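You operate a simulated robot arm through the tools that you are given. There is no shell and no other tool. Be economical: measure what you need, move in short steps, check, and stop when the job is done.

The job below is to be done with a simulated robot arm. You get a single attempt, and the scene is never put back.

Task
Run the balancing machine and fit the weight that cancels its heavy spot.
Fine: stop and wait for rest before the lid; same grams, opposite hole, from the teal tray; shut the lid; leave the machine on.

Only the result counts: the job must be done as asked and must still hold three seconds after the hand-in. Knocking over, shifting, dropping, spilling or breaking anything else fails it. A push-on lid holds only when it is set on centred and level and pressed home; a screw cap is set on level and turned clockwise until tight.

Robot
A 6-joint arm with a fingered hand, on a carriage that runs on a rail from [1.07, -0.018] to [-1.07, 0.018] (x, y) and turns from -129 to 204 degrees about z. Base frame: it is fixed where the carriage stands at the start and does not move with it; the origin is on the floor, on the carriage's upright axis, x ahead of it, y to its left, z up. Lengths are in m, angles in degrees, forces in N, time in s.
Its first joint turns from -166.0 to 166.0 degrees. Places, roughly: balancing machine [0.8, 0.7, 0.9]; blue sensor arm [0.2, 0.6, 1]; clear lid of the balancing machine [0.8, 0.7, 1]; green start button of the balancing machine [0.9, 0.5, 0.9]; grey knob of the rub test [0, 0.6, 1.1]; left clamp knob [-0.3, 0.6, 0.9]; left oil knob [-0.2, 0.7, 1]; power switch of the balancing machine [0.7, 0.5, 0.9]; power switch of the read-out box [-0.6, 0.7, 1]; power switch of the speed box [-0.8, 0.5, 0.8]; red stop button of the balancing machine [1, 0.5, 0.9]; right clamp knob [0.2, 0.6, 0.9]; right oil knob [0.1, 0.7, 1]; round plate [0.8, 0.7, 0.9]; speed dial [-0.8, 0.6, 0.9]; switch of the socket bar of the big table [-0.5, 1, 0.8]. Payload 4 kg.
The tool frame sits at the grasp point between the pads (the TCP): z along the fingers, y along the line on which they close. The tips reach 0.026 m beyond it. The gripper opens to 0.132 m. The gripper's body begins 0.073 m behind the TCP. The gripper is a hand of 4 fingers: y runs from the thumb to the fingers, the wrist lies at [0, 0, -0.239] in the tool frame, and closing takes about 1.5 s.
Orientation is that of the tool frame in the base frame, as a unit quaternion [w, x, y, z]. With the fingers straight down and closing along the base's y, the tool's x points along the base's -x, its y along +y and its z along -z.

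Tools
- The arm moves only by the tool send_rows. Its argument "moves" is a list of rows, each a list of 3 entries, a list of its own where there are three numbers: the shift along the tool's x, y, z in units of 200 mm (1.0 is 200 mm), then the turn, a rotation vector about the tool's x, y, z in units of 45 degrees (1.0 is 45 degrees), then the opening, from 0 (shut) to 1 (fully open). In form: [[[x, y, z], [ax, ay, az], fingers], ...]. A call has 1 to 20 rows; each row is the pose to reach, as a shift and turn from the pose commanded when the call began, along the tool's axes at that moment. A call with a number of a shift or a turn outside -1 to 1 is refused whole. A row lasts 0.2 s, in which the tool goes at most 0.05 m and 8.6 degrees; a call with a longer step from one row to the next is refused whole, and so is a gripper value outside its range. Where a pose cannot be reached the arm comes as near as it can. A force on the tool above 40 N (or 10 N above the force at the start of the call, whichever is more), or a blocked arm, ends the call early, and 0.2 s more pass. Each finger travels about 0.045 m/s and halts on what it meets, pressing with about 22 N; the grip force reading is that of the motor and also rises with nothing between the fingers. The clock runs only during rows and for 0.2 s after the last one: add rows that repeat a pose to give the fingers time. It gives the time, the measured TCP pose, the force on the tool (base axes), the opening and the grip force at its end, in the units of the frame above (readings bear some noise), with the torque about the TCP (base axes, N m) and any sound that the robot's microphone picked up.
- Cameras (640 x 400 px; columns grow to the right, rows downward): "scene" is now at [0.2295, 0.2795, 1.3839]; the picture's right is [0.98, -0.22, 0.00], its down [-0.10, -0.45, -0.89] and it looks along [0.19, 0.87, -0.46] (base axes); focal length 214 px, centre (320, 200). "wrist" rides on the gripper at [0.068, 0.002, -0.097] in the tool frame; the picture's right is [-0.03, 1.00, 0.00], its down [-0.82, -0.02, -0.58] and it looks along [-0.58, -0.01, 0.82] (tool axes); focal length 270 px, centre (320, 200).
- camera(camera): a new picture of that camera. No time passes.
- slide_trunk(by): slides the trunk up (or, below 0, down) by that many m; the arm and the scene camera ride with it, the base frame stays. It gives what a move gives, with no picture.
- drive_base(legs): drives the robot by 1 to 6 legs, each [ahead, left, turn to the left] in m, m and degrees, along the robot's own axes; the way and the turn of a leg run together, so that a leg with both is an arc; at most 1.5 m and 180 degrees a leg. The arm and the cameras ride along, it lands a little off, and it stops where it bumps. It keeps to its track: a leg is cut to what the track allows. It gives what a move gives.
- set_grasp(shape): the hand has 4 fingers and takes this shape, open, in about a second: jaw (thumb against the fingers, like two jaws); tri (thumb and two fingers); tip (a fingertip pinch); poke (one finger out to press); point (the index stretched); flat (the hand flat); cup (the hand cupped); fist (a fist). The gripper value then closes the fingers along that shape, each until it touches; the sizes above hold for jaw. It gives what a move gives, with no picture.
- turn_head(pan, tilt): turns the head with the scene camera to pan (to the left, within 143 degrees either way) and tilt (down, from -29 to 69), counted from straight ahead of the robot. It gives what a move gives.
- point_at(camera, pixels): for up to 12 pixels [column, row] of the newest picture of that camera ("zoom" is the newest enlarged one), the place [x, y, z] in the base frame of the surface seen there, good to about 0.002 m, but the place of the scene camera against the robot may be out by one fixed shift of up to 0.018 m in any direction. No time passes.
- enlarge(camera, box): a new picture of the part [left, top, right, bottom] of that camera's present view, enlarged. No time passes.
- close_job(): hands the job in; it is judged then, once.

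Keep the steps short. Do not move on a guess: measure, check each grasp and each placing, and mend mistakes. In all there are 80 turns and 68 pictures (those below and enlarged ones count). Leave the gripper open and the arm clear of the work at the hand-in unless told otherwise, and finish with a single line.

The tools are called after ">>>" by a JSON object that holds its "api" and its "payload". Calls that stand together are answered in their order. send_rows: Moves the arm, as the interface text tells. Its arguments: {"type":"object","properties":{"moves":{"type":"array","items":{"type":"array"}}},"required":["moves"]} The other tools are called the same way: slide_trunk (by) slides the trunk up or down; set_grasp (shape) gives the hand a shape; drive_base (legs) drives the base; turn_head (pan, tilt) turns the head that bears the scene camera; camera (camera) takes a picture; point_at (camera, pixels) gives the place of the surface under pixels of a picture; enlarge (camera, box) takes an enlarged picture of a part of a camera's view; close_job () hands the job in.

At the start:

```text
clock: 0.0
tool_pos: [0.4658, 0.417, 1.4263]
ee_rot: [0.001, 0.0, 1.0, 0.0]
ft_force: [0.2, -0.2, 0.6]
wrist_torque: [-0.02, -0.02, -0.02]
grip_width: 0.1318
finger_force: 0.1
shape: jaw
trunk travel left (down, up): [-0.379, 0.249]
robot x, y, heading: [0.002, -0.0006, 0.0]
head pan, tilt: [77.4, 27.3]
```

scene: 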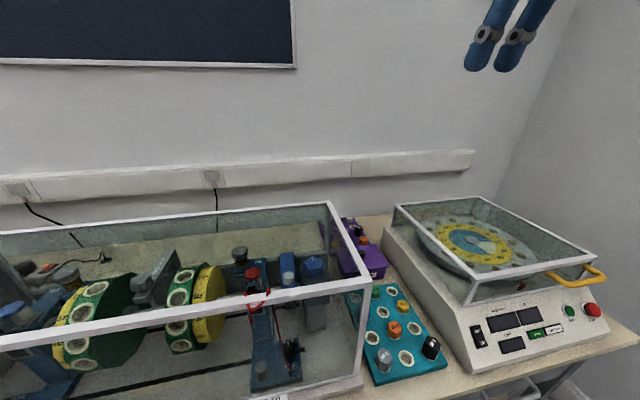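
wrist: 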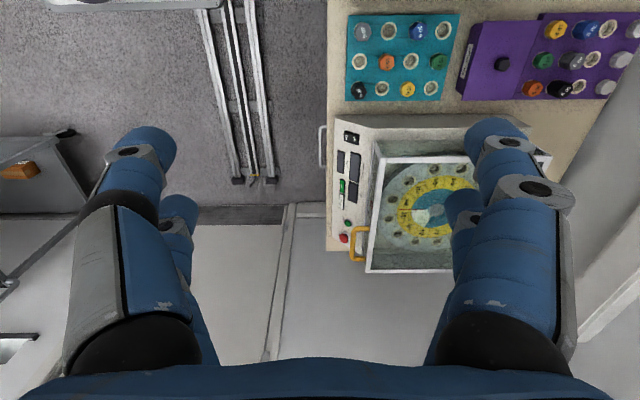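

I see the balancing machine on the right of the scene view. I'll enlarge its panel and the teal tray first.

>>> {"api": "enlarge", "payload": {"camera": "scene", "box": [440, 280, 620, 390]}}

>>> {"api": "enlarge", "payload": {"camera": "wrist", "box": [320, 0, 560, 150]}}

>>> {"api": "enlarge", "payload": {"camera": "wrist", "box": [320, 110, 560, 280]}}

```text
3.56 times, centred on (530, 335) of scene
```

zoom: 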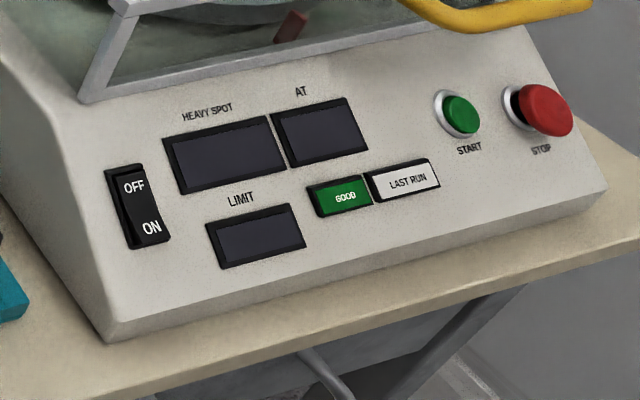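

```text
2.67 times, centred on (440, 75) of wrist
```

zoom: 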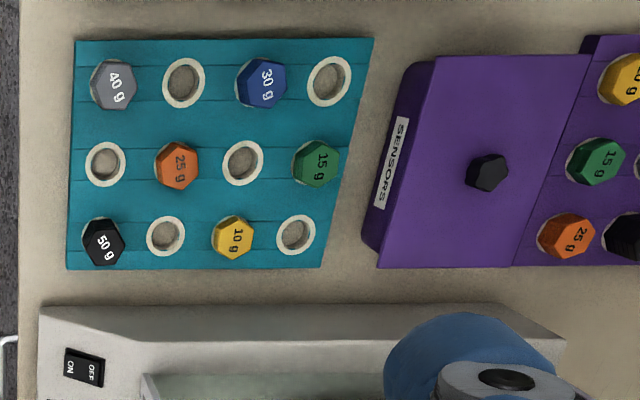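

```text
2.35 times, centred on (440, 195) of wrist
```

zoom: 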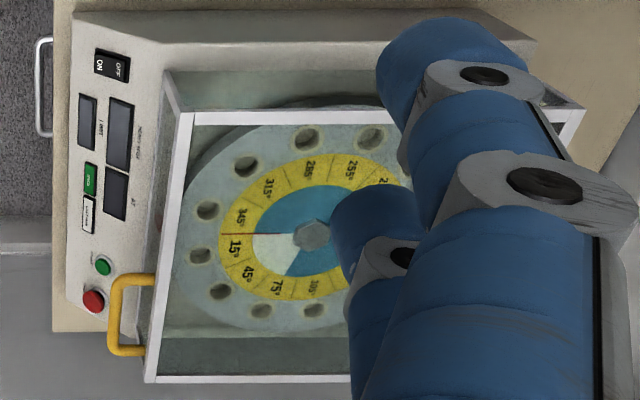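

The switch looks OFF and the displays are dark. I'll measure the panel, handle, and lid in the scene picture.

>>> {"api": "point_at", "payload": {"camera": "scene", "pixels": [[476, 332], [480, 343], [570, 311], [592, 309], [580, 281], [598, 271], [550, 275], [603, 281], [470, 300], [595, 257], [397, 207], [485, 198]]}}

>>> {"api": "point_at", "payload": {"camera": "wrist", "pixels": [[347, 137], [355, 137], [348, 222], [343, 239], [358, 243], [353, 258], [362, 229], [380, 158], [371, 270], [362, 31], [385, 62], [359, 90]]}}

>>> {"api": "enlarge", "payload": {"camera": "scene", "box": [380, 185, 620, 335]}}

```text
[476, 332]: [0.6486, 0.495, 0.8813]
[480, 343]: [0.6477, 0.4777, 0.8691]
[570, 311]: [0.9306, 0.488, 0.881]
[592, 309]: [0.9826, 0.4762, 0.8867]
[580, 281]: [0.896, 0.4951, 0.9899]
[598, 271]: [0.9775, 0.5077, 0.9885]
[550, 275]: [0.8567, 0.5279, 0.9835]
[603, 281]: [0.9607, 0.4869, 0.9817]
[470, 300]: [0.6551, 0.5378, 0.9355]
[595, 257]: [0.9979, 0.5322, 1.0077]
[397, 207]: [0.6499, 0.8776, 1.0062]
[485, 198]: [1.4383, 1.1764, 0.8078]
```

```text
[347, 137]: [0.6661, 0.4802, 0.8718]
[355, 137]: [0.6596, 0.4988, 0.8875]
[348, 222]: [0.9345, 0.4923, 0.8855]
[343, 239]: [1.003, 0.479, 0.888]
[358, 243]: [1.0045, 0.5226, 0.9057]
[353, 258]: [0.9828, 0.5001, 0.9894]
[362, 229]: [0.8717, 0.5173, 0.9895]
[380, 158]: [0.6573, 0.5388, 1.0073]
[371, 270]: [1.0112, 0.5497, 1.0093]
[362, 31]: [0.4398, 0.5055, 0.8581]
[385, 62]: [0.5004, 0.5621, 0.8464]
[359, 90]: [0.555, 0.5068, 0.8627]
```

```text
2.67 times, centred on (500, 260) of scene
```

zoom: 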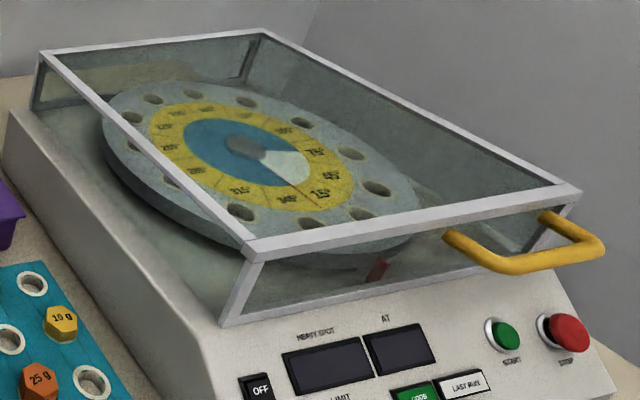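

Readings: switch ON end at about (0.666, 0.480, 0.872), START (0.935, 0.492, 0.886) and STOP (1.003, 0.479, 0.888). The lid handle bar is at about z 0.99. I'll drive 0.3 m along the rail so these are within reach, then make the poke shape.

>>> {"api": "drive_base", "payload": {"legs": [[0.3, 0, 0]]}}

>>> {"api": "set_grasp", "payload": {"shape": "poke"}}

>>> {"api": "camera", "payload": {"camera": "wrist"}}

>>> {"api": "camera", "payload": {"camera": "scene"}}

```text
clock: 2.0
tool_pos: [0.7608, 0.4067, 1.4266]
ee_rot: [0.0, 0.003, 1.0, 0.0]
ft_force: [-0.2, -0.1, 0.5]
wrist_torque: [0.0, 0.0, 0.0]
grip_width: 0.132
finger_force: 0.0
shape: jaw
trunk travel left (down, up): [-0.379, 0.249]
robot x, y, heading: [0.2941, -0.005, -0.3]
head pan, tilt: [77.4, 27.3]
```

```text
clock: 2.9
tool_pos: [0.762, 0.4076, 1.4264]
ee_rot: [0.0, 0.002, 1.0, 0.0]
ft_force: [-0.6, 0.4, 0.7]
wrist_torque: [-0.01, -0.03, -0.01]
grip_width: 0.0
finger_force: 0.1
shape: poke
trunk travel left (down, up): [-0.379, 0.249]
robot x, y, heading: [0.2931, -0.0049, -0.2]
head pan, tilt: [77.4, 27.3]
```

```text
61 pictures are left
```

wrist: 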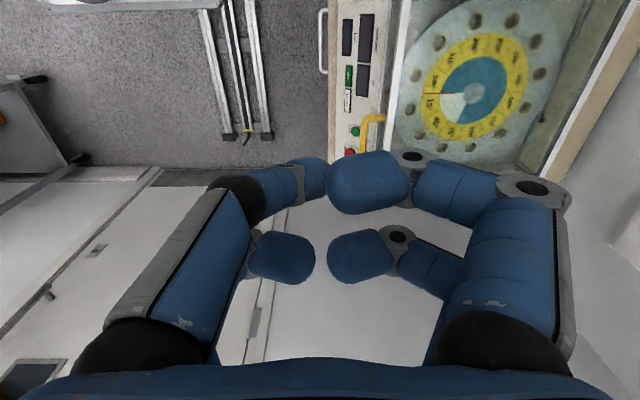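

```text
60 pictures are left
```

scene: 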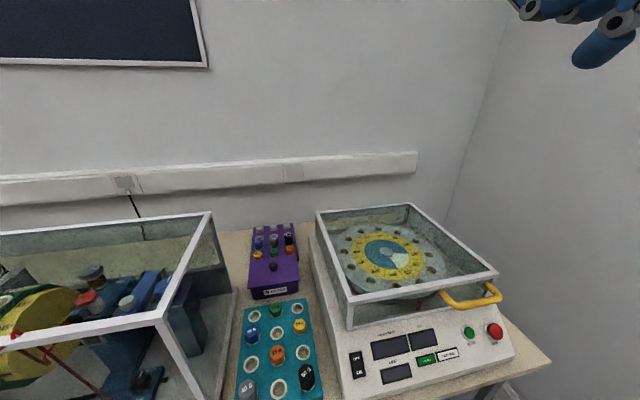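

The poke finger shows at the scene's top right. I'll turn the head toward the hand to see where its tip sits.

>>> {"api": "turn_head", "payload": {"pan": 40, "tilt": 5}}

>>> {"api": "camera", "payload": {"camera": "scene"}}

```text
clock: 4.0
tool_pos: [0.761, 0.4072, 1.4267]
ee_rot: [0.0, 0.002, 1.0, -0.001]
ft_force: [0.7, 0.2, 0.5]
wrist_torque: [0.0, -0.02, 0.0]
grip_width: 0.0
finger_force: 0.0
shape: poke
trunk travel left (down, up): [-0.379, 0.249]
robot x, y, heading: [0.2956, -0.0024, -0.3]
head pan, tilt: [40.0, 5.0]
```

```text
59 pictures are left
```

scene: 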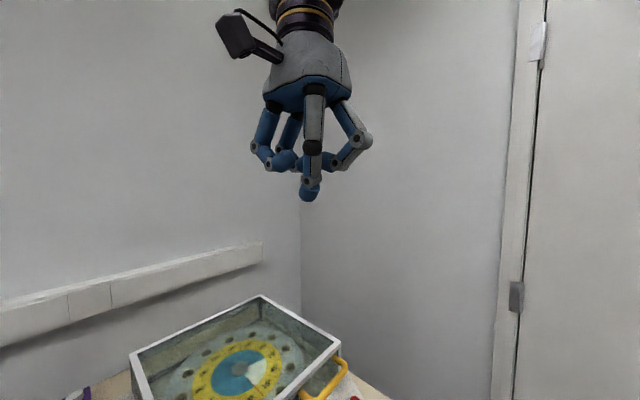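

>>> {"api": "enlarge", "payload": {"camera": "scene", "box": [230, 70, 390, 210]}}

>>> {"api": "point_at", "payload": {"camera": "scene", "pixels": [[308, 196], [307, 188], [313, 148], [313, 120], [285, 158], [330, 162], [365, 140], [255, 146], [313, 180]]}}

```text
2.86 times, centred on (310, 140) of scene
```

zoom: 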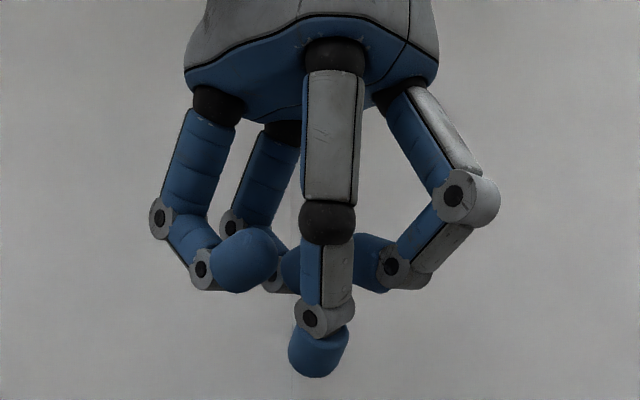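

```text
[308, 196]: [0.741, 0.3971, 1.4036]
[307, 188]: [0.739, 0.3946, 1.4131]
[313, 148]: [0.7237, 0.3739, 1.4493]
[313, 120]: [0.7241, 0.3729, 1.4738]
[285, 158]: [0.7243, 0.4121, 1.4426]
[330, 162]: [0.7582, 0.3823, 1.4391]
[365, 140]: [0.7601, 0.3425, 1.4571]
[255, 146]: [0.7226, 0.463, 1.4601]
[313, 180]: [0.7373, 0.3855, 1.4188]
```

The poke tip lies on the TCP axis, about 0.026 m beyond it. The handle overhangs START, so I'll poke with the tool tilted. I'll drive back a little so the switch and both buttons are in reach, then lower and tilt 40°.

>>> {"api": "drive_base", "payload": {"legs": [[-0.145, 0, 0]]}}

>>> {"api": "send_rows", "payload": {"moves": [[[-0.04, -0.05, 0.2], [-0.18, 0, 0], 0], [[-0.08, -0.1, 0.4], [-0.36, 0, 0], 0], [[-0.12, -0.15, 0.6], [-0.54, 0, 0], 0], [[-0.16, -0.2, 0.8], [-0.72, 0, 0], 0], [[-0.2, -0.25, 1.0], [-0.9, 0, 0], 0], [[-0.2, -0.25, 1.0], [-1.0, 0, 0], 0]]}}

>>> {"api": "turn_head", "payload": {"pan": 60, "tilt": 35}}

>>> {"api": "camera", "payload": {"camera": "scene"}}

>>> {"api": "camera", "payload": {"camera": "wrist"}}

```text
clock: 5.3
tool_pos: [0.6188, 0.4107, 1.4266]
ee_rot: [-0.001, 0.005, 1.0, 0.0]
ft_force: [0.2, -0.1, 0.1]
wrist_torque: [0.01, -0.02, -0.01]
grip_width: 0.0
finger_force: 0.0
shape: poke
trunk travel left (down, up): [-0.379, 0.249]
robot x, y, heading: [0.1498, 0.0003, -0.6]
head pan, tilt: [40.0, 5.0]
```

```text
clock: 6.7
tool_pos: [0.6598, 0.3582, 1.2248]
ee_rot: [0.002, 0.005, 0.923, 0.384]
ft_force: [0.0, -0.2, -0.2]
wrist_torque: [0.01, 0.02, 0.0]
grip_width: 0.0001
finger_force: 21.5
shape: jaw
trunk travel left (down, up): [-0.379, 0.249]
robot x, y, heading: [0.1508, -0.0024, -0.5]
head pan, tilt: [40.0, 5.0]
```

```text
clock: 7.7
tool_pos: [0.6582, 0.3572, 1.2265]
ee_rot: [0.002, 0.004, 0.924, 0.383]
ft_force: [-0.5, 0.4, -0.5]
wrist_torque: [0.0, 0.01, 0.01]
grip_width: 0.0
finger_force: 22.1
shape: jaw
trunk travel left (down, up): [-0.379, 0.249]
robot x, y, heading: [0.1482, -0.0023, -0.7]
head pan, tilt: [60.0, 35.0]
```

```text
57 pictures are left
```

scene: 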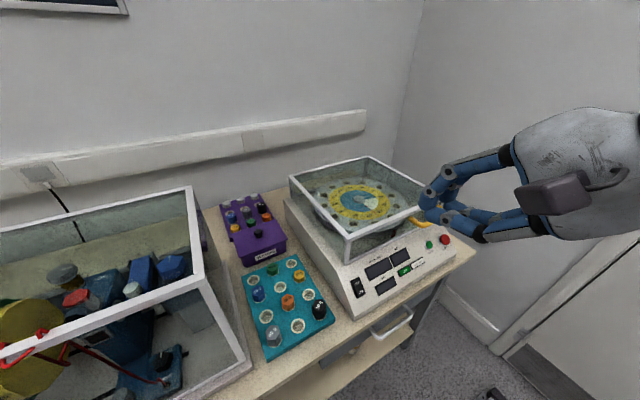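

```text
56 pictures are left
```

wrist: 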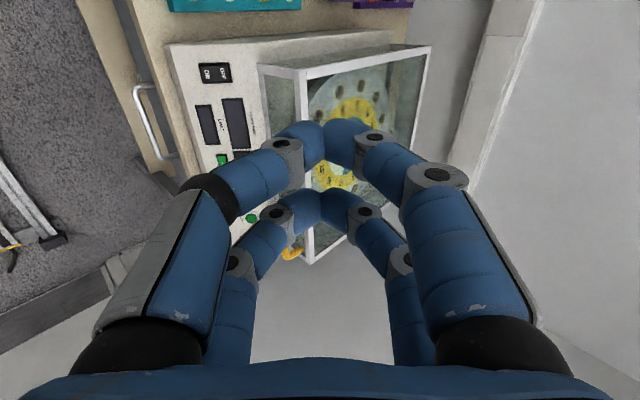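

The gripper value 0 turned the hand back into a closed jaw. I'll set poke again and hold it with value 1. The switch shows at (215,72) in the wrist view, so I'll measure that area.

>>> {"api": "set_grasp", "payload": {"shape": "poke"}}

>>> {"api": "enlarge", "payload": {"camera": "wrist", "box": [180, 40, 280, 110]}}

>>> {"api": "point_at", "payload": {"camera": "wrist", "pixels": [[204, 73], [210, 73], [217, 72], [223, 72], [228, 71], [198, 74], [235, 73]]}}

```text
clock: 8.6
tool_pos: [0.6583, 0.3579, 1.2268]
ee_rot: [0.001, 0.004, 0.924, 0.383]
ft_force: [0.0, -1.0, 0.1]
wrist_torque: [-0.01, 0.01, -0.03]
grip_width: 0.0
finger_force: 0.0
shape: poke
trunk travel left (down, up): [-0.379, 0.249]
robot x, y, heading: [0.1488, -0.0025, -0.4]
head pan, tilt: [60.0, 35.0]
```

```text
5.71 times, centred on (230, 75) of wrist
```

zoom: 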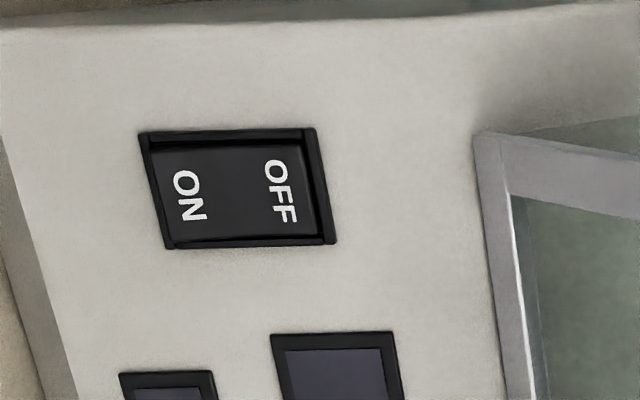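

```text
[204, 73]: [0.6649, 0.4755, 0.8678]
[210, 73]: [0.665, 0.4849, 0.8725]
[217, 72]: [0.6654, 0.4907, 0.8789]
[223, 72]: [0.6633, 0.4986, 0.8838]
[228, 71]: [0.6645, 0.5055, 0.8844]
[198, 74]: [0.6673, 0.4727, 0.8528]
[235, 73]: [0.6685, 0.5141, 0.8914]
```

ON end sits at about (0.665, 0.478, 0.869). I'll move to a standoff about 0.12 m from it along the tilted tool axis, holding poke with value 1.

>>> {"api": "send_rows", "payload": {"moves": [[[-0.006, -0.14, 0.158], [0, 0, 0], 1], [[-0.012, -0.28, 0.316], [0, 0, 0], 1], [[-0.018, -0.42, 0.475], [0, 0, 0], 1], [[-0.024, -0.56, 0.633], [0, 0, 0], 1], [[-0.03, -0.7, 0.79], [0, 0, 0], 1], [[-0.035, -0.84, 0.95], [0, 0, 0], 1]]}}

>>> {"api": "camera", "payload": {"camera": "wrist"}}

>>> {"api": "camera", "payload": {"camera": "scene"}}

```text
clock: 9.9
tool_pos: [0.664, 0.3747, 0.9735]
ee_rot: [0.001, 0.004, 0.924, 0.383]
ft_force: [-0.6, 0.2, 0.2]
wrist_torque: [0.04, -0.01, -0.01]
grip_width: 0.0001
finger_force: 0.1
shape: poke
trunk travel left (down, up): [-0.379, 0.249]
robot x, y, heading: [0.1473, 0.0001, -0.4]
head pan, tilt: [60.0, 35.0]
```

```text
54 pictures are left
```

wrist: 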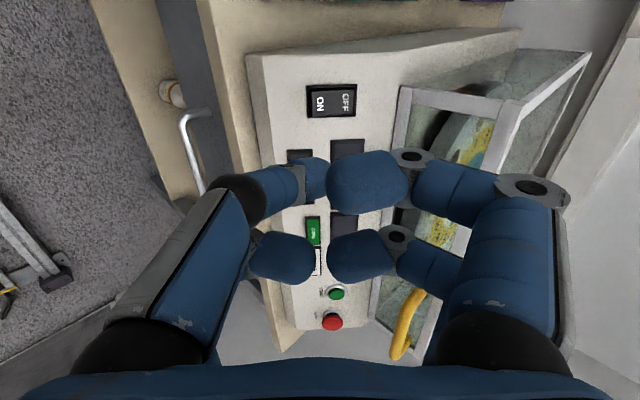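

```text
53 pictures are left
```

scene: 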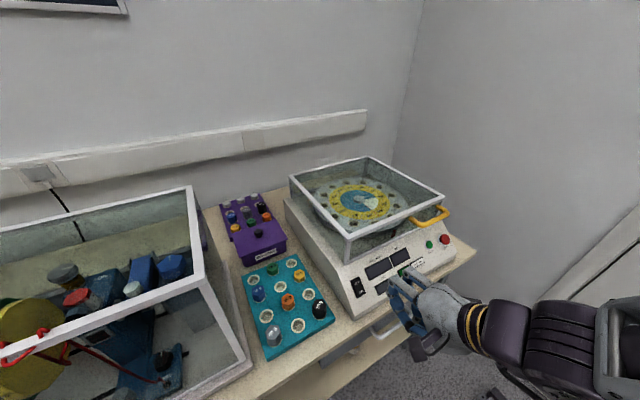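

Tip should be about 0.12 m from the ON end. I'll press along the tool axis in small steps, and back off in the next call.

>>> {"api": "send_rows", "payload": {"moves": [[[0, 0, 0.22], [0, 0, 0], 1], [[0, 0, 0.42], [0, 0, 0], 1], [[0, 0, 0.52], [0, 0, 0], 1], [[0, 0, 0.57], [0, 0, 0], 1], [[0, 0, 0.6], [0, 0, 0], 1], [[0, 0, 0.625], [0, 0, 0], 1], [[0, 0, 0.65], [0, 0, 0], 1]]}}

>>> {"api": "enlarge", "payload": {"camera": "wrist", "box": [220, 20, 420, 220]}}

>>> {"api": "camera", "payload": {"camera": "scene"}}

```text
clock: 11.4
tool_pos: [0.6702, 0.4573, 0.885]
ee_rot: [0.003, 0.006, 0.925, 0.38]
ft_force: [-4.1, -20.6, 18.2]
wrist_torque: [0.07, 0.08, 0.07]
grip_width: 0.0004
finger_force: 0.1
shape: poke
trunk travel left (down, up): [-0.379, 0.249]
robot x, y, heading: [0.1511, -0.0031, -0.4]
head pan, tilt: [60.0, 35.0]
stopped in row 7: the force on the tool passed its limit at 47 N (the readings are from after the stop); the commanded pose is now the measured one
```

```text
2.00 times, centred on (320, 120) of wrist
```

zoom: 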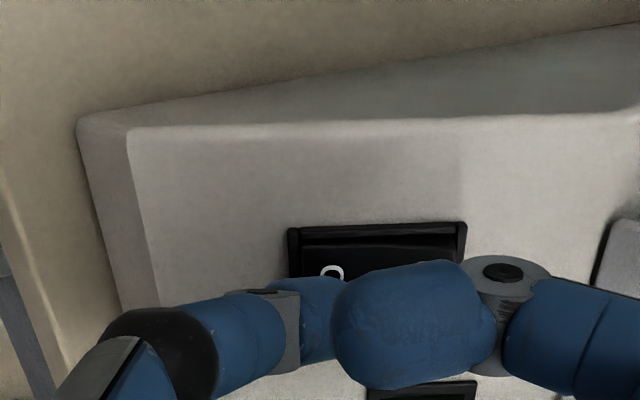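

```text
51 pictures are left
```

scene: 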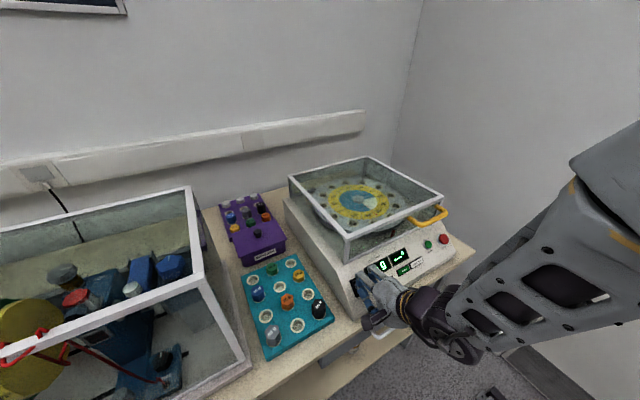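

The displays are lit now. I'll back off 0.1 m, then move sideways toward START and tilt 12° more to stay under the handle.

>>> {"api": "send_rows", "payload": {"moves": [[[0, 0, -0.2], [0, 0, 0], 1], [[0, 0, -0.4], [0, 0, 0], 1], [[0, 0, -0.5], [0, 0, 0], 1], [[-0.2, 0, -0.5], [-0.1, 0, 0], 1], [[-0.4, 0, -0.5], [-0.2, 0, 0], 1], [[-0.6, 0, -0.5], [-0.27, 0, 0], 1], [[-0.8, 0, -0.5], [-0.27, 0, 0], 1], [[-0.95, 0, -0.5], [-0.27, 0, 0], 1]]}}

>>> {"api": "camera", "payload": {"camera": "wrist"}}

>>> {"api": "enlarge", "payload": {"camera": "scene", "box": [330, 200, 490, 320]}}

```text
clock: 13.2
tool_pos: [0.858, 0.3862, 0.9569]
ee_rot: [0.004, 0.006, 0.879, 0.476]
ft_force: [0.4, -0.1, 0.4]
wrist_torque: [0.02, -0.03, -0.02]
grip_width: 0.0001
finger_force: 0.0
shape: poke
trunk travel left (down, up): [-0.379, 0.249]
robot x, y, heading: [0.15, -0.0025, -0.4]
head pan, tilt: [60.0, 35.0]
```

```text
50 pictures are left
```

wrist: 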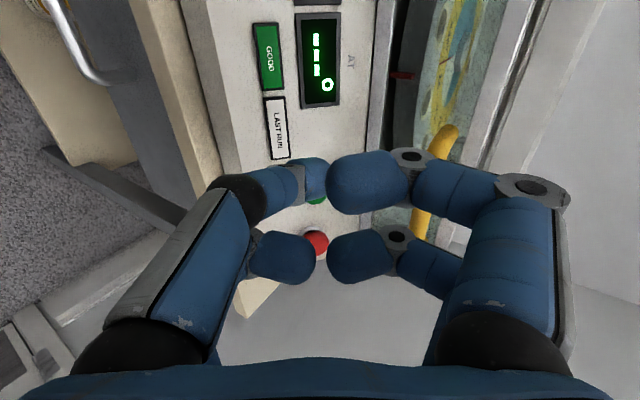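

```text
3.33 times, centred on (410, 260) of scene
```

zoom: 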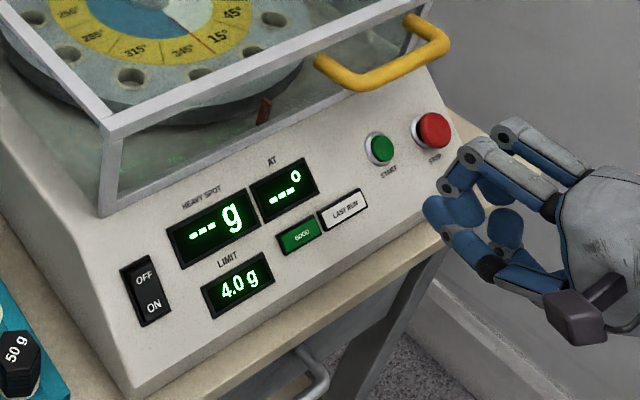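

The panel is on: heavy spot "--- g", limit 4.0 g. I'll measure START and STOP from both cameras.

>>> {"api": "point_at", "payload": {"camera": "zoom", "pixels": [[379, 149], [386, 148], [374, 150], [432, 130], [145, 310], [345, 210], [350, 80], [410, 60]]}}

>>> {"api": "point_at", "payload": {"camera": "wrist", "pixels": [[319, 201], [277, 127], [317, 242], [310, 240], [420, 225], [438, 145]]}}

```text
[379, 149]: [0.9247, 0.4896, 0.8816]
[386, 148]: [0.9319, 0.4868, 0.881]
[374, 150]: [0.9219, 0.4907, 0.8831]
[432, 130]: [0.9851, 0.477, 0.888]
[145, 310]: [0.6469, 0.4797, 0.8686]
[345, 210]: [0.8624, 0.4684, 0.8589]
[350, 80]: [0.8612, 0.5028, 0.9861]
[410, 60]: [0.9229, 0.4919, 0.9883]
```

```text
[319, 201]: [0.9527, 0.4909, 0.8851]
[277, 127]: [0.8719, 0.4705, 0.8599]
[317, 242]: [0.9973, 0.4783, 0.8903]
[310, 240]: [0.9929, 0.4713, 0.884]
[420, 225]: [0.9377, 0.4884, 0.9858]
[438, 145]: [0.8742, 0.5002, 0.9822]
```

START centre is at about (0.940, 0.491, 0.885). I'll align sideways, press along the tool axis in small steps and retract.

>>> {"api": "send_rows", "payload": {"moves": [[[-0.21, -0.01, 0.0], [0, 0, 0], 1], [[-0.41, -0.017, 0.05], [0, 0, 0], 1], [[-0.41, -0.017, 0.28], [0, 0, 0], 1], [[-0.41, -0.017, 0.42], [0, 0, 0], 1], [[-0.41, -0.017, 0.48], [0, 0, 0], 1], [[-0.41, -0.017, 0.51], [0, 0, 0], 1], [[-0.41, -0.017, 0.53], [0, 0, 0], 1], [[-0.41, -0.017, 0.4], [0, 0, 0], 1], [[-0.41, -0.017, 0.2], [0, 0, 0], 1], [[-0.41, -0.017, 0.0], [0, 0, 0], 1]]}}

>>> {"api": "enlarge", "payload": {"camera": "scene", "box": [330, 200, 490, 320]}}

```text
clock: 15.4
tool_pos: [0.9401, 0.3836, 0.9531]
ee_rot: [0.002, 0.005, 0.879, 0.476]
ft_force: [-0.4, 0.4, -0.6]
wrist_torque: [0.03, 0.0, -0.01]
grip_width: 0.0
finger_force: 0.1
shape: poke
trunk travel left (down, up): [-0.379, 0.249]
robot x, y, heading: [0.1524, -0.0054, -0.4]
head pan, tilt: [60.0, 35.0]
heard: click
```

```text
3.33 times, centred on (410, 260) of scene
```

zoom: 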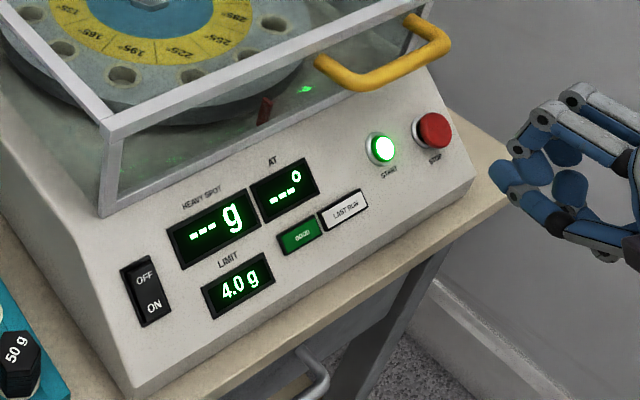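

The click came and START is lit, with the plate turning. I'll use the run time to line up with STOP (x +0.058), then check the reading.

>>> {"api": "send_rows", "payload": {"moves": [[[-0.15, -0.05, 0.0], [0, 0, 0], 1], [[-0.29, -0.0, 0.0], [0, 0, 0], 1], [[-0.29, 0, 0], [0, 0, 0], 1], [[-0.29, 0, 0], [0, 0, 0], 1], [[-0.29, 0, 0], [0, 0, 0], 1], [[-0.29, 0, 0], [0, 0, 0], 1], [[-0.29, 0, 0], [0, 0, 0], 1], [[-0.29, 0, 0], [0, 0, 0], 1], [[-0.29, 0, 0], [0, 0, 0], 1], [[-0.29, 0, 0], [0, 0, 0], 1], [[-0.29, 0, 0], [0, 0, 0], 1], [[-0.29, 0, 0], [0, 0, 0], 1], [[-0.29, 0, 0], [0, 0, 0], 1], [[-0.29, 0, 0], [0, 0, 0], 1], [[-0.29, 0, 0], [0, 0, 0], 1], [[-0.29, 0, 0], [0, 0, 0], 1], [[-0.29, 0, 0], [0, 0, 0], 1], [[-0.29, 0, 0], [0, 0, 0], 1], [[-0.29, 0, 0], [0, 0, 0], 1], [[-0.29, 0, 0], [0, 0, 0], 1]]}}

>>> {"api": "enlarge", "payload": {"camera": "scene", "box": [330, 200, 490, 320]}}

```text
clock: 19.6
tool_pos: [0.9997, 0.384, 0.9525]
ee_rot: [0.002, 0.005, 0.879, 0.476]
ft_force: [-0.3, 0.3, -0.3]
wrist_torque: [0.03, -0.02, -0.04]
grip_width: 0.0
finger_force: 0.0
shape: poke
trunk travel left (down, up): [-0.379, 0.249]
robot x, y, heading: [0.1505, -0.0032, -0.3]
head pan, tilt: [60.0, 35.0]
```

```text
3.33 times, centred on (410, 260) of scene
```

zoom: 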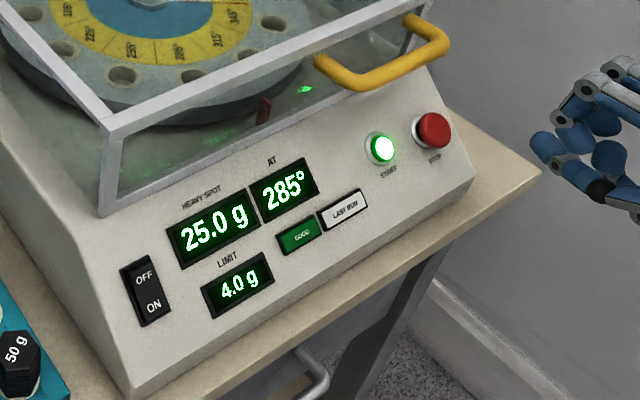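

The reading is 25.0 g at 285°, so the cure is 25 g at 105°. I'll press STOP now.

>>> {"api": "send_rows", "payload": {"moves": [[[0, -0.01, 0.2], [0, 0, 0], 1], [[0, -0.01, 0.35], [0, 0, 0], 1], [[0, -0.01, 0.41], [0, 0, 0], 1], [[0, -0.01, 0.44], [0, 0, 0], 1], [[0, -0.01, 0.465], [0, 0, 0], 1], [[0, -0.01, 0.3], [0, 0, 0], 1], [[0, -0.01, 0.1], [0, 0, 0], 1], [[0, 0, -0.1], [0, 0, 0], 1]]}}

>>> {"api": "enlarge", "payload": {"camera": "scene", "box": [330, 200, 490, 320]}}

```text
clock: 21.4
tool_pos: [0.9986, 0.3652, 0.963]
ee_rot: [0.002, 0.005, 0.879, 0.476]
ft_force: [1.5, 0.0, -0.1]
wrist_torque: [-0.02, -0.01, -0.03]
grip_width: 0.0001
finger_force: 0.0
shape: poke
trunk travel left (down, up): [-0.379, 0.249]
robot x, y, heading: [0.1491, -0.0012, -0.6]
head pan, tilt: [60.0, 35.0]
heard: click
```

```text
3.33 times, centred on (410, 260) of scene
```

zoom: 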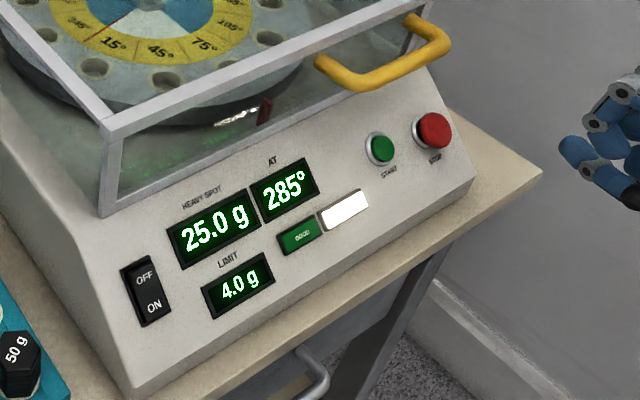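

The machine is stopped with LAST RUN lit. While the plate runs down I'll move the hand back left, tilt it near level, drive 0.15 m and open the jaw for the handle.

>>> {"api": "send_rows", "payload": {"moves": [[[0.2, 0, -0.05], [-0.15, 0, 0], 1], [[0.4, 0, -0.1], [-0.3, 0, 0], 1], [[0.6, 0, -0.1], [-0.45, 0, 0], 1], [[0.8, 0, -0.1], [-0.6, 0, 0], 1]]}}

>>> {"api": "drive_base", "payload": {"legs": [[0.15, 0, 0]]}}

>>> {"api": "set_grasp", "payload": {"shape": "jaw"}}

>>> {"api": "camera", "payload": {"camera": "scene"}}

>>> {"api": "camera", "payload": {"camera": "wrist"}}

```text
clock: 22.4
tool_pos: [0.8361, 0.35, 0.9742]
ee_rot: [0.004, 0.005, 0.743, 0.67]
ft_force: [0.7, 0.3, 0.7]
wrist_torque: [-0.04, 0.01, -0.04]
grip_width: 0.0001
finger_force: 0.0
shape: poke
trunk travel left (down, up): [-0.379, 0.249]
robot x, y, heading: [0.1483, -0.0028, -0.9]
head pan, tilt: [60.0, 35.0]
```

```text
clock: 23.8
tool_pos: [0.9868, 0.3492, 0.9745]
ee_rot: [0.003, 0.003, 0.744, 0.668]
ft_force: [0.2, -0.2, 0.0]
wrist_torque: [0.01, -0.01, -0.01]
grip_width: 0.0
finger_force: 0.0
shape: poke
trunk travel left (down, up): [-0.379, 0.249]
robot x, y, heading: [0.3033, -0.0054, -0.6]
head pan, tilt: [60.0, 35.0]
```

```text
clock: 24.6
tool_pos: [0.986, 0.3496, 0.974]
ee_rot: [0.002, 0.003, 0.744, 0.668]
ft_force: [-0.4, -0.1, -0.2]
wrist_torque: [0.01, -0.01, 0.02]
grip_width: 0.1319
finger_force: 0.0
shape: jaw
trunk travel left (down, up): [-0.379, 0.249]
robot x, y, heading: [0.2991, -0.0055, 0.0]
head pan, tilt: [60.0, 35.0]
```

```text
45 pictures are left
```

scene: 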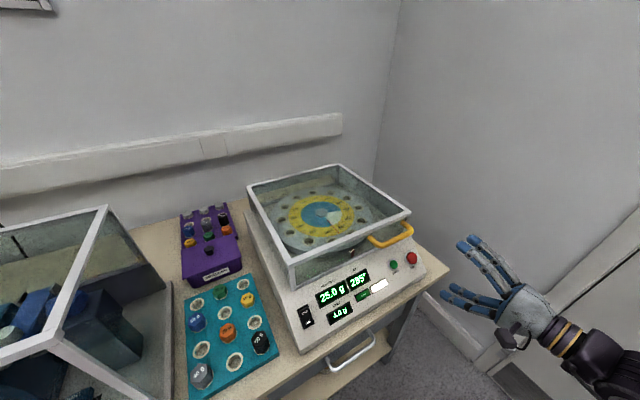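

```text
44 pictures are left
```

wrist: 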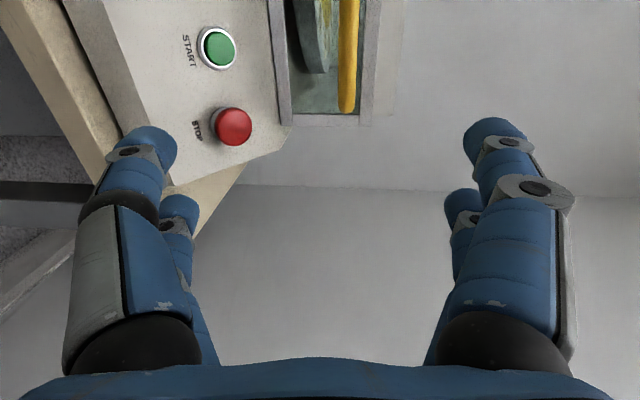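

Jaw is open and level. The handle bar centre is at about (0.93, 0.494, 0.985). I'll first narrow the opening to about 50 mm, then bring the fingers above and below the bar and check before closing.

>>> {"api": "send_rows", "payload": {"moves": [[[0.1, 0.03, 0.0], [0, 0, 0], 0.4], [[0.2, 0.06, 0.0], [0, 0, 0], 0.4], [[0.28, 0.1, 0.05], [0, 0, 0], 0.4], [[0.28, 0.13, 0.1], [0, 0, 0], 0.4], [[0.28, 0.13, 0.15], [0, 0, 0], 0.4], [[0.28, 0.13, 0.2], [0, 0, 0], 0.4], [[0.28, 0.13, 0.3], [0, 0, 0], 0.4], [[0.28, 0.13, 0.4], [0, 0, 0], 0.4], [[0.28, 0.13, 0.55], [0, 0, 0], 0.4], [[0.28, 0.13, 0.7], [0, 0, 0], 0.4]]}}

>>> {"api": "enlarge", "payload": {"camera": "scene", "box": [320, 180, 480, 300]}}

>>> {"api": "camera", "payload": {"camera": "wrist"}}

```text
clock: 26.9
tool_pos: [0.9301, 0.4915, 0.9854]
ee_rot: [0.002, 0.002, 0.743, 0.669]
ft_force: [-0.5, 0.6, -0.3]
wrist_torque: [0.0, 0.04, -0.01]
grip_width: 0.0533
finger_force: 0.1
shape: jaw
out of reach, approached as far as the arm can: row 3
trunk travel left (down, up): [-0.379, 0.249]
robot x, y, heading: [0.3021, -0.0051, -0.8]
head pan, tilt: [60.0, 35.0]
```

```text
3.33 times, centred on (400, 240) of scene
```

zoom: 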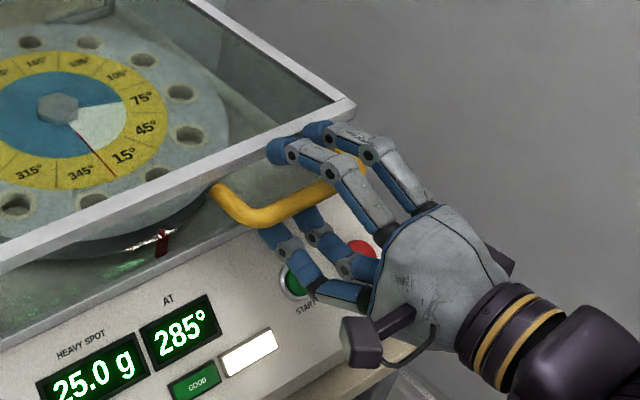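

```text
42 pictures are left
```

wrist: 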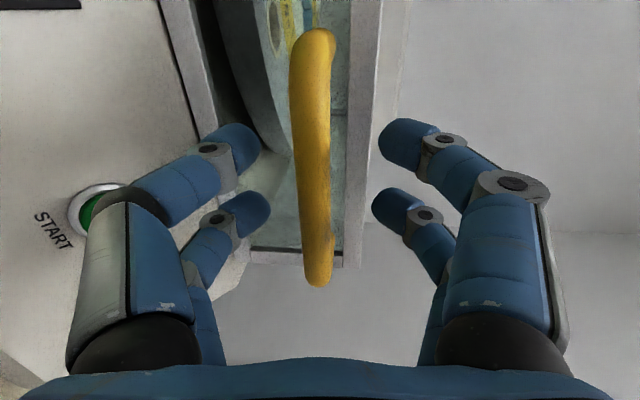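

The bar runs between the upper and lower fingers. I'll close on it and then compare the plate's angle to see if it is at rest.

>>> {"api": "send_rows", "payload": {"moves": [[[0, 0, 0], [0, 0, 0], 0.1], [[0, 0, 0], [0, 0, 0], 0.1], [[0, 0, 0], [0, 0, 0], 0.1], [[0, 0, 0], [0, 0, 0], 0.1], [[0, 0, 0], [0, 0, 0], 0.1], [[0, 0, 0], [0, 0, 0], 0.1]]}}

>>> {"api": "enlarge", "payload": {"camera": "scene", "box": [320, 180, 480, 300]}}

```text
clock: 28.2
tool_pos: [0.9299, 0.4915, 0.9846]
ee_rot: [0.003, 0.003, 0.744, 0.669]
ft_force: [-0.1, -0.4, 0.4]
wrist_torque: [-0.01, -0.01, 0.01]
grip_width: 0.0137
finger_force: 0.1
shape: jaw
trunk travel left (down, up): [-0.379, 0.249]
robot x, y, heading: [0.3021, -0.0096, -0.5]
head pan, tilt: [60.0, 35.0]
```

```text
3.33 times, centred on (400, 240) of scene
```

zoom: 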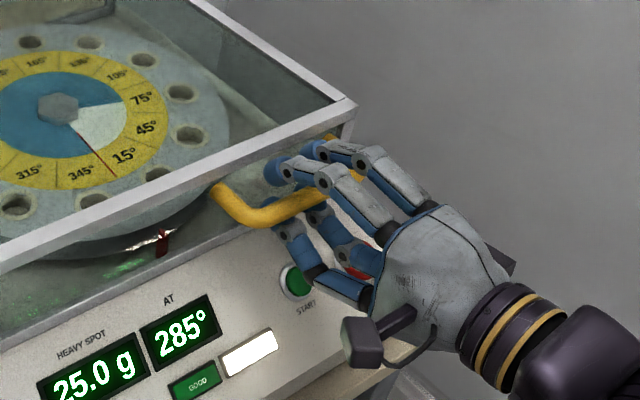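

The plate shows the same angle in both pictures (pointer at 15°), so it is at rest. I'll grip firmly and raise the handle along a 10° arc about the back edge, then read the force.

>>> {"api": "send_rows", "payload": {"moves": [[[0, 0, 0], [0, 0, 0], 0], [[0, 0, 0], [0, 0, 0], 0], [[0, 0.084, 0.004], [0.028, 0, 0], 0], [[0, 0.169, 0.009], [0.056, 0, 0], 0], [[0, 0.253, 0.02], [0.083, 0, 0], 0], [[0, 0.337, 0.033], [0.111, 0, 0], 0]]}}

>>> {"api": "enlarge", "payload": {"camera": "scene", "box": [230, 140, 480, 320]}}

```text
clock: 29.6
tool_pos: [0.9311, 0.5067, 1.0505]
ee_rot: [0.002, 0.003, 0.773, 0.634]
ft_force: [-0.6, 30.6, -11.1]
wrist_torque: [0.03, -0.11, -0.33]
grip_width: 0.0
finger_force: 22.0
shape: jaw
trunk travel left (down, up): [-0.379, 0.249]
robot x, y, heading: [0.3001, -0.0061, -0.4]
head pan, tilt: [60.0, 35.0]
```

```text
2.22 times, centred on (355, 230) of scene
```

zoom: 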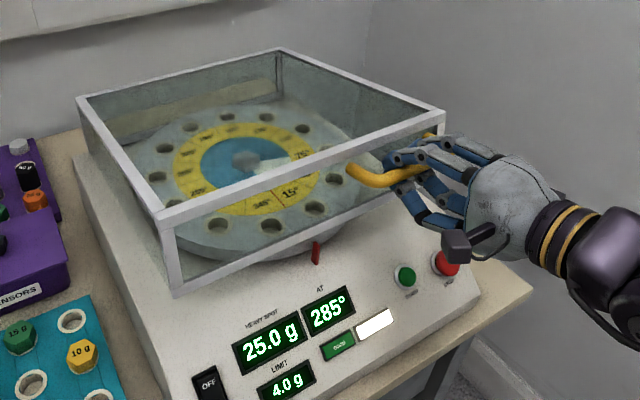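

The lid lifts as one piece, but the lid pulls the tool +y with 30 N, so the true arc runs further back than I assumed. I'll ease the tool forward in small steps and read again.

>>> {"api": "send_rows", "payload": {"moves": [[[0, 0, 0.025], [0, 0, 0], 0], [[0, 0, 0.05], [0, 0, 0], 0]]}}

>>> {"api": "point_at", "payload": {"camera": "zoom", "pixels": [[80, 98], [278, 51], [158, 215], [442, 114], [178, 292], [355, 175], [380, 181], [300, 165]]}}

```text
clock: 30.2
tool_pos: [0.9326, 0.5155, 1.049]
ee_rot: [0.005, 0.004, 0.772, 0.635]
ft_force: [1.0, -1.0, -0.7]
wrist_torque: [0.0, -0.01, -0.02]
grip_width: 0.0
finger_force: 22.5
shape: jaw
trunk travel left (down, up): [-0.379, 0.249]
robot x, y, heading: [0.3021, -0.0053, -0.3]
head pan, tilt: [60.0, 35.0]
```

```text
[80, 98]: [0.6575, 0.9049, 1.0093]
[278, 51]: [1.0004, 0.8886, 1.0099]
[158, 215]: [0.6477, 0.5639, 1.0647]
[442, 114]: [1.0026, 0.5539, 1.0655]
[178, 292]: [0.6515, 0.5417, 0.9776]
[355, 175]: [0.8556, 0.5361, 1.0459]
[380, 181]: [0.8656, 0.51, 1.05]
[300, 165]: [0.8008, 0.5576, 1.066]
```

Force is back to zero at (0.5155, 1.049), which fits a hinge at about y 0.895, z 0.885 with radius 0.413. I'll carry on along that arc by 30°.

>>> {"api": "send_rows", "payload": {"moves": [[[0, 0.087, 0.022], [0.028, 0, 0], 0], [[0, 0.175, 0.048], [0.056, 0, 0], 0], [[0, 0.26, 0.077], [0.084, 0, 0], 0], [[0, 0.344, 0.109], [0.111, 0, 0], 0], [[0, 0.426, 0.146], [0.139, 0, 0], 0], [[0, 0.507, 0.185], [0.167, 0, 0], 0], [[0, 0.586, 0.228], [0.194, 0, 0], 0], [[0, 0.664, 0.274], [0.222, 0, 0], 0], [[0, 0.74, 0.324], [0.25, 0, 0], 0], [[0, 0.812, 0.377], [0.278, 0, 0], 0], [[0, 0.882, 0.433], [0.305, 0, 0], 0], [[0, 0.95, 0.493], [0.333, 0, 0], 0]]}}

>>> {"api": "camera", "payload": {"camera": "scene"}}

```text
clock: 32.8
tool_pos: [0.933, 0.6378, 1.2157]
ee_rot: [0.004, 0.005, 0.843, 0.538]
ft_force: [-4.0, -13.9, 13.3]
wrist_torque: [0.12, 0.08, 0.11]
grip_width: 0.0
finger_force: 22.8
shape: jaw
trunk travel left (down, up): [-0.379, 0.249]
robot x, y, heading: [0.2976, -0.006, -0.6]
head pan, tilt: [60.0, 35.0]
stopped in row 12: the force on the tool passed its limit at 42 N (the readings are from after the stop); the commanded pose is now the measured one
```

```text
39 pictures are left
```

scene: 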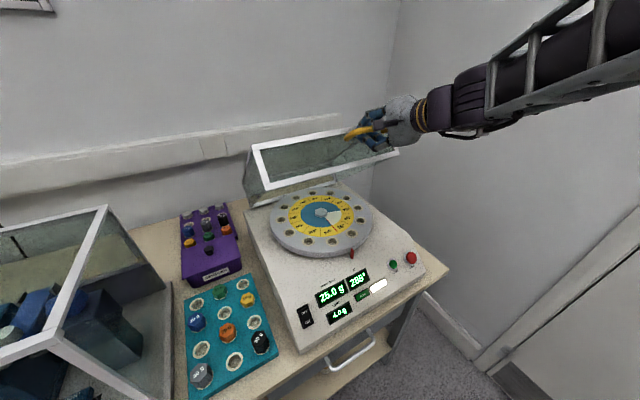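

At 52° the tool is pressed too far into the handle (about 19 N along the fingers). I'll ease back 5 mm and read.

>>> {"api": "send_rows", "payload": {"moves": [[[0, 0, -0.012], [0, 0, 0], 0], [[0, 0, -0.024], [0, 0, 0], 0]]}}

>>> {"api": "enlarge", "payload": {"camera": "scene", "box": [230, 80, 430, 220]}}

>>> {"api": "point_at", "payload": {"camera": "zoom", "pixels": [[75, 226], [530, 228], [48, 355], [390, 170], [420, 150], [380, 165], [75, 380], [250, 195]]}}

```text
clock: 33.4
tool_pos: [0.9334, 0.6357, 1.214]
ee_rot: [0.004, 0.005, 0.845, 0.535]
ft_force: [0.4, -3.5, 2.0]
wrist_torque: [-0.02, 0.02, -0.01]
grip_width: 0.0002
finger_force: 22.2
shape: jaw
trunk travel left (down, up): [-0.379, 0.249]
robot x, y, heading: [0.3031, -0.0071, -0.4]
head pan, tilt: [60.0, 35.0]
```

```text
2.86 times, centred on (330, 150) of scene
```

zoom: 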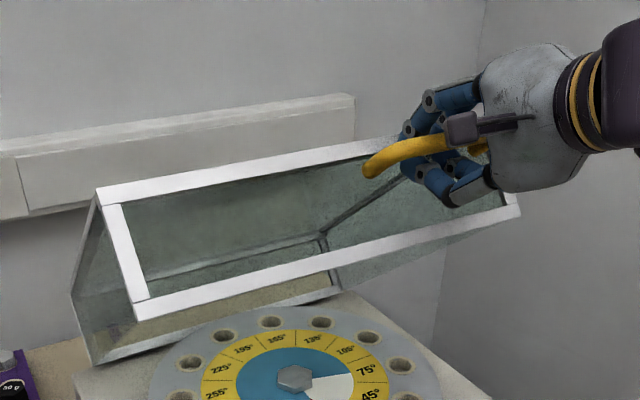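

```text
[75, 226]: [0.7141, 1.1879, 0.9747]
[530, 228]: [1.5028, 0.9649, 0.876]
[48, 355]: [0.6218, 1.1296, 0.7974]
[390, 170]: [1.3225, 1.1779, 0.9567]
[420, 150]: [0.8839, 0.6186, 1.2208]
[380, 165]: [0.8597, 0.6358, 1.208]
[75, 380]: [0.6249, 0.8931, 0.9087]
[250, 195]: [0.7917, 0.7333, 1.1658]
```

>>> {"api": "point_at", "payload": {"camera": "zoom", "pixels": [[101, 191], [139, 312], [139, 303], [94, 358], [75, 294], [510, 212], [93, 345], [120, 335]]}}

```text
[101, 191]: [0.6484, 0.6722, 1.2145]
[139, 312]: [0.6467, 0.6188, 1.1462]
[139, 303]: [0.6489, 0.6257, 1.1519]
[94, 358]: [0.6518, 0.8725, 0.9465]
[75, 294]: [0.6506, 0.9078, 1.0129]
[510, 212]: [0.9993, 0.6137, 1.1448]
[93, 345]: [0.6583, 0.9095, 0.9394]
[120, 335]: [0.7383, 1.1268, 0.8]
```

Corner fixes give a lid angle of 40° and a hinge at about y 0.885, z 0.917 with handle radius 0.39. I'll continue another 30° on this better arc.

>>> {"api": "send_rows", "payload": {"moves": [[[0, 0.076, 0.036], [0.028, 0, 0], 0], [[0, 0.151, 0.076], [0.056, 0, 0], 0], [[0, 0.223, 0.12], [0.084, 0, 0], 0], [[0, 0.295, 0.166], [0.112, 0, 0], 0], [[0, 0.363, 0.217], [0.14, 0, 0], 0], [[0, 0.431, 0.269], [0.167, 0, 0], 0], [[0, 0.494, 0.325], [0.195, 0, 0], 0], [[0, 0.557, 0.382], [0.222, 0, 0], 0], [[0, 0.615, 0.444], [0.25, 0, 0], 0], [[0, 0.673, 0.507], [0.278, 0, 0], 0], [[0, 0.726, 0.573], [0.3, 0, 0], 0], [[0, 0.778, 0.641], [0.333, 0, 0], 0]]}}

>>> {"api": "camera", "payload": {"camera": "scene"}}

```text
clock: 35.8
tool_pos: [0.9361, 0.7973, 1.2975]
ee_rot: [0.002, 0.008, 0.9, 0.435]
ft_force: [-2.2, -2.9, 10.7]
wrist_torque: [0.03, 0.16, 0.12]
grip_width: 0.0
finger_force: 22.1
shape: jaw
out of reach, approached as far as the arm can: row 12
trunk travel left (down, up): [-0.379, 0.249]
robot x, y, heading: [0.3034, -0.0053, -0.7]
head pan, tilt: [60.0, 35.0]
stopped in row 12: the force on the tool passed its limit at 56 N (the readings are from after the stop); the commanded pose is now the measured one
```

```text
37 pictures are left
```

scene: 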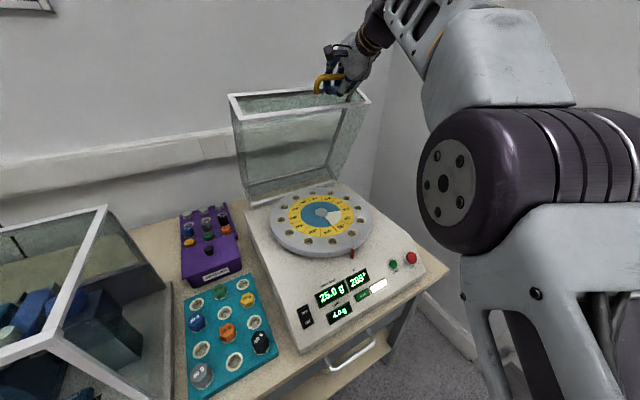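

The lid is at about 68° and the arm is at its reach limit. I'll loosen the grip a little so the bar stays caged, then ease the hand down to feel whether the lid holds itself.

>>> {"api": "send_rows", "payload": {"moves": [[[0, 0, -0.01], [0, 0, 0], 0.12], [[0, 0, -0.01], [0, 0, 0], 0.2], [[0, 0, -0.01], [0, 0, 0], 0.25], [[0, 0, -0.01], [0, 0, 0], 0.25], [[0, -0.03, -0.03], [0, 0, 0], 0.25], [[0, -0.06, -0.05], [0, 0, 0], 0.25], [[0, -0.06, -0.05], [0, 0, 0], 0.25]]}}

>>> {"api": "enlarge", "payload": {"camera": "scene", "box": [220, 20, 420, 220]}}

```text
clock: 37.4
tool_pos: [0.938, 0.7797, 1.2935]
ee_rot: [0.001, 0.007, 0.901, 0.433]
ft_force: [-1.6, -7.4, 23.1]
wrist_torque: [0.05, 0.07, 0.05]
grip_width: 0.0277
finger_force: 0.1
shape: jaw
trunk travel left (down, up): [-0.379, 0.249]
robot x, y, heading: [0.301, -0.0031, -0.9]
head pan, tilt: [60.0, 35.0]
```

```text
2.00 times, centred on (320, 120) of scene
```

zoom: 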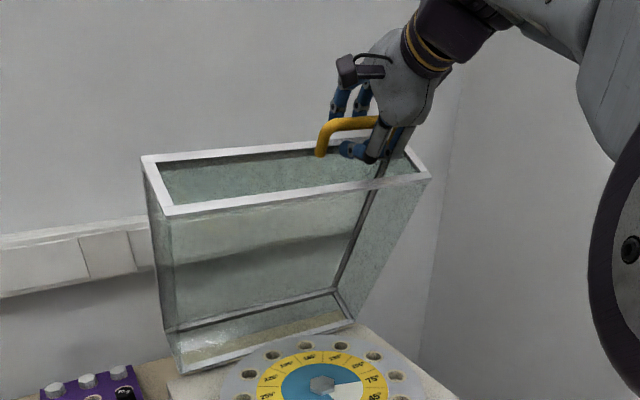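

The hand is pressing down on the bar with about 23 N, and the lid seems to resist. I'll move up to mid-slack and see if the force vanishes, meaning the lid holds without support.

>>> {"api": "send_rows", "payload": {"moves": [[[0, 0.02, 0], [0, 0, 0], 0.3], [[0, 0.02, -0.02], [0, 0, 0], 0.3], [[0, 0.02, -0.04], [0, 0, 0], 0.3], [[0, 0.02, -0.04], [0, 0, 0], 0.3]]}}

>>> {"api": "enlarge", "payload": {"camera": "scene", "box": [220, 20, 420, 220]}}

```text
clock: 38.4
tool_pos: [0.9353, 0.7763, 1.2997]
ee_rot: [0.0, 0.006, 0.901, 0.433]
ft_force: [-1.3, -4.4, 13.6]
wrist_torque: [-0.04, 0.12, 0.06]
grip_width: 0.035
finger_force: 0.2
shape: jaw
trunk travel left (down, up): [-0.379, 0.249]
robot x, y, heading: [0.2989, -0.0067, -0.5]
head pan, tilt: [60.0, 35.0]
```

```text
2.00 times, centred on (320, 120) of scene
```

zoom: 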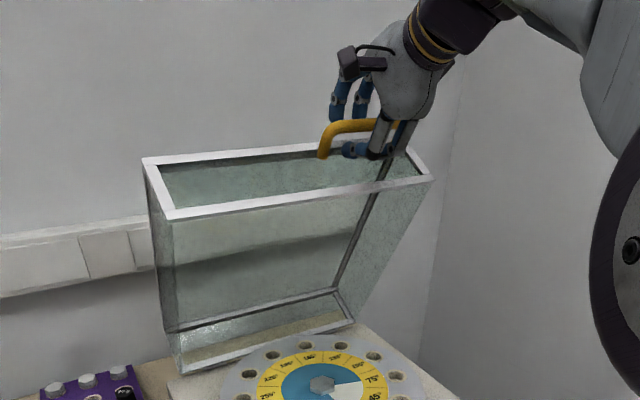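

The lower fingers press the front frame from above, and the lid pushes back, so it stays up on its own. I'll lift slightly to unload and slide the fingers out along their axis.

>>> {"api": "send_rows", "payload": {"moves": [[[0, 0.025, 0], [0, 0, 0], 0.3], [[0, 0.04, -0.03], [0, 0, 0], 0.3], [[0, 0.045, -0.1], [0, 0, 0], 0.3], [[0, 0.05, -0.2], [0, 0, 0], 0.3], [[0, 0.05, -0.35], [0, 0, 0], 0.3], [[0, 0.05, -0.5], [0, 0, 0], 0.3]]}}

>>> {"api": "camera", "payload": {"camera": "scene"}}

```text
clock: 39.8
tool_pos: [0.9357, 0.7085, 1.3679]
ee_rot: [0.0, 0.008, 0.901, 0.433]
ft_force: [0.6, 0.0, -1.0]
wrist_torque: [-0.02, 0.02, -0.03]
grip_width: 0.0291
finger_force: 1.6
shape: jaw
trunk travel left (down, up): [-0.379, 0.249]
robot x, y, heading: [0.2993, -0.0061, -0.5]
head pan, tilt: [60.0, 35.0]
```

```text
34 pictures are left
```

scene: 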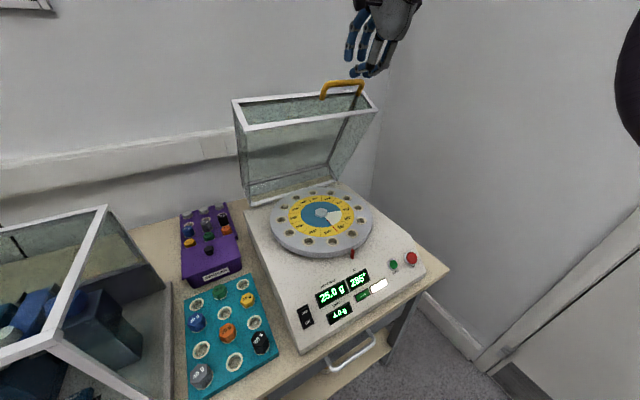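

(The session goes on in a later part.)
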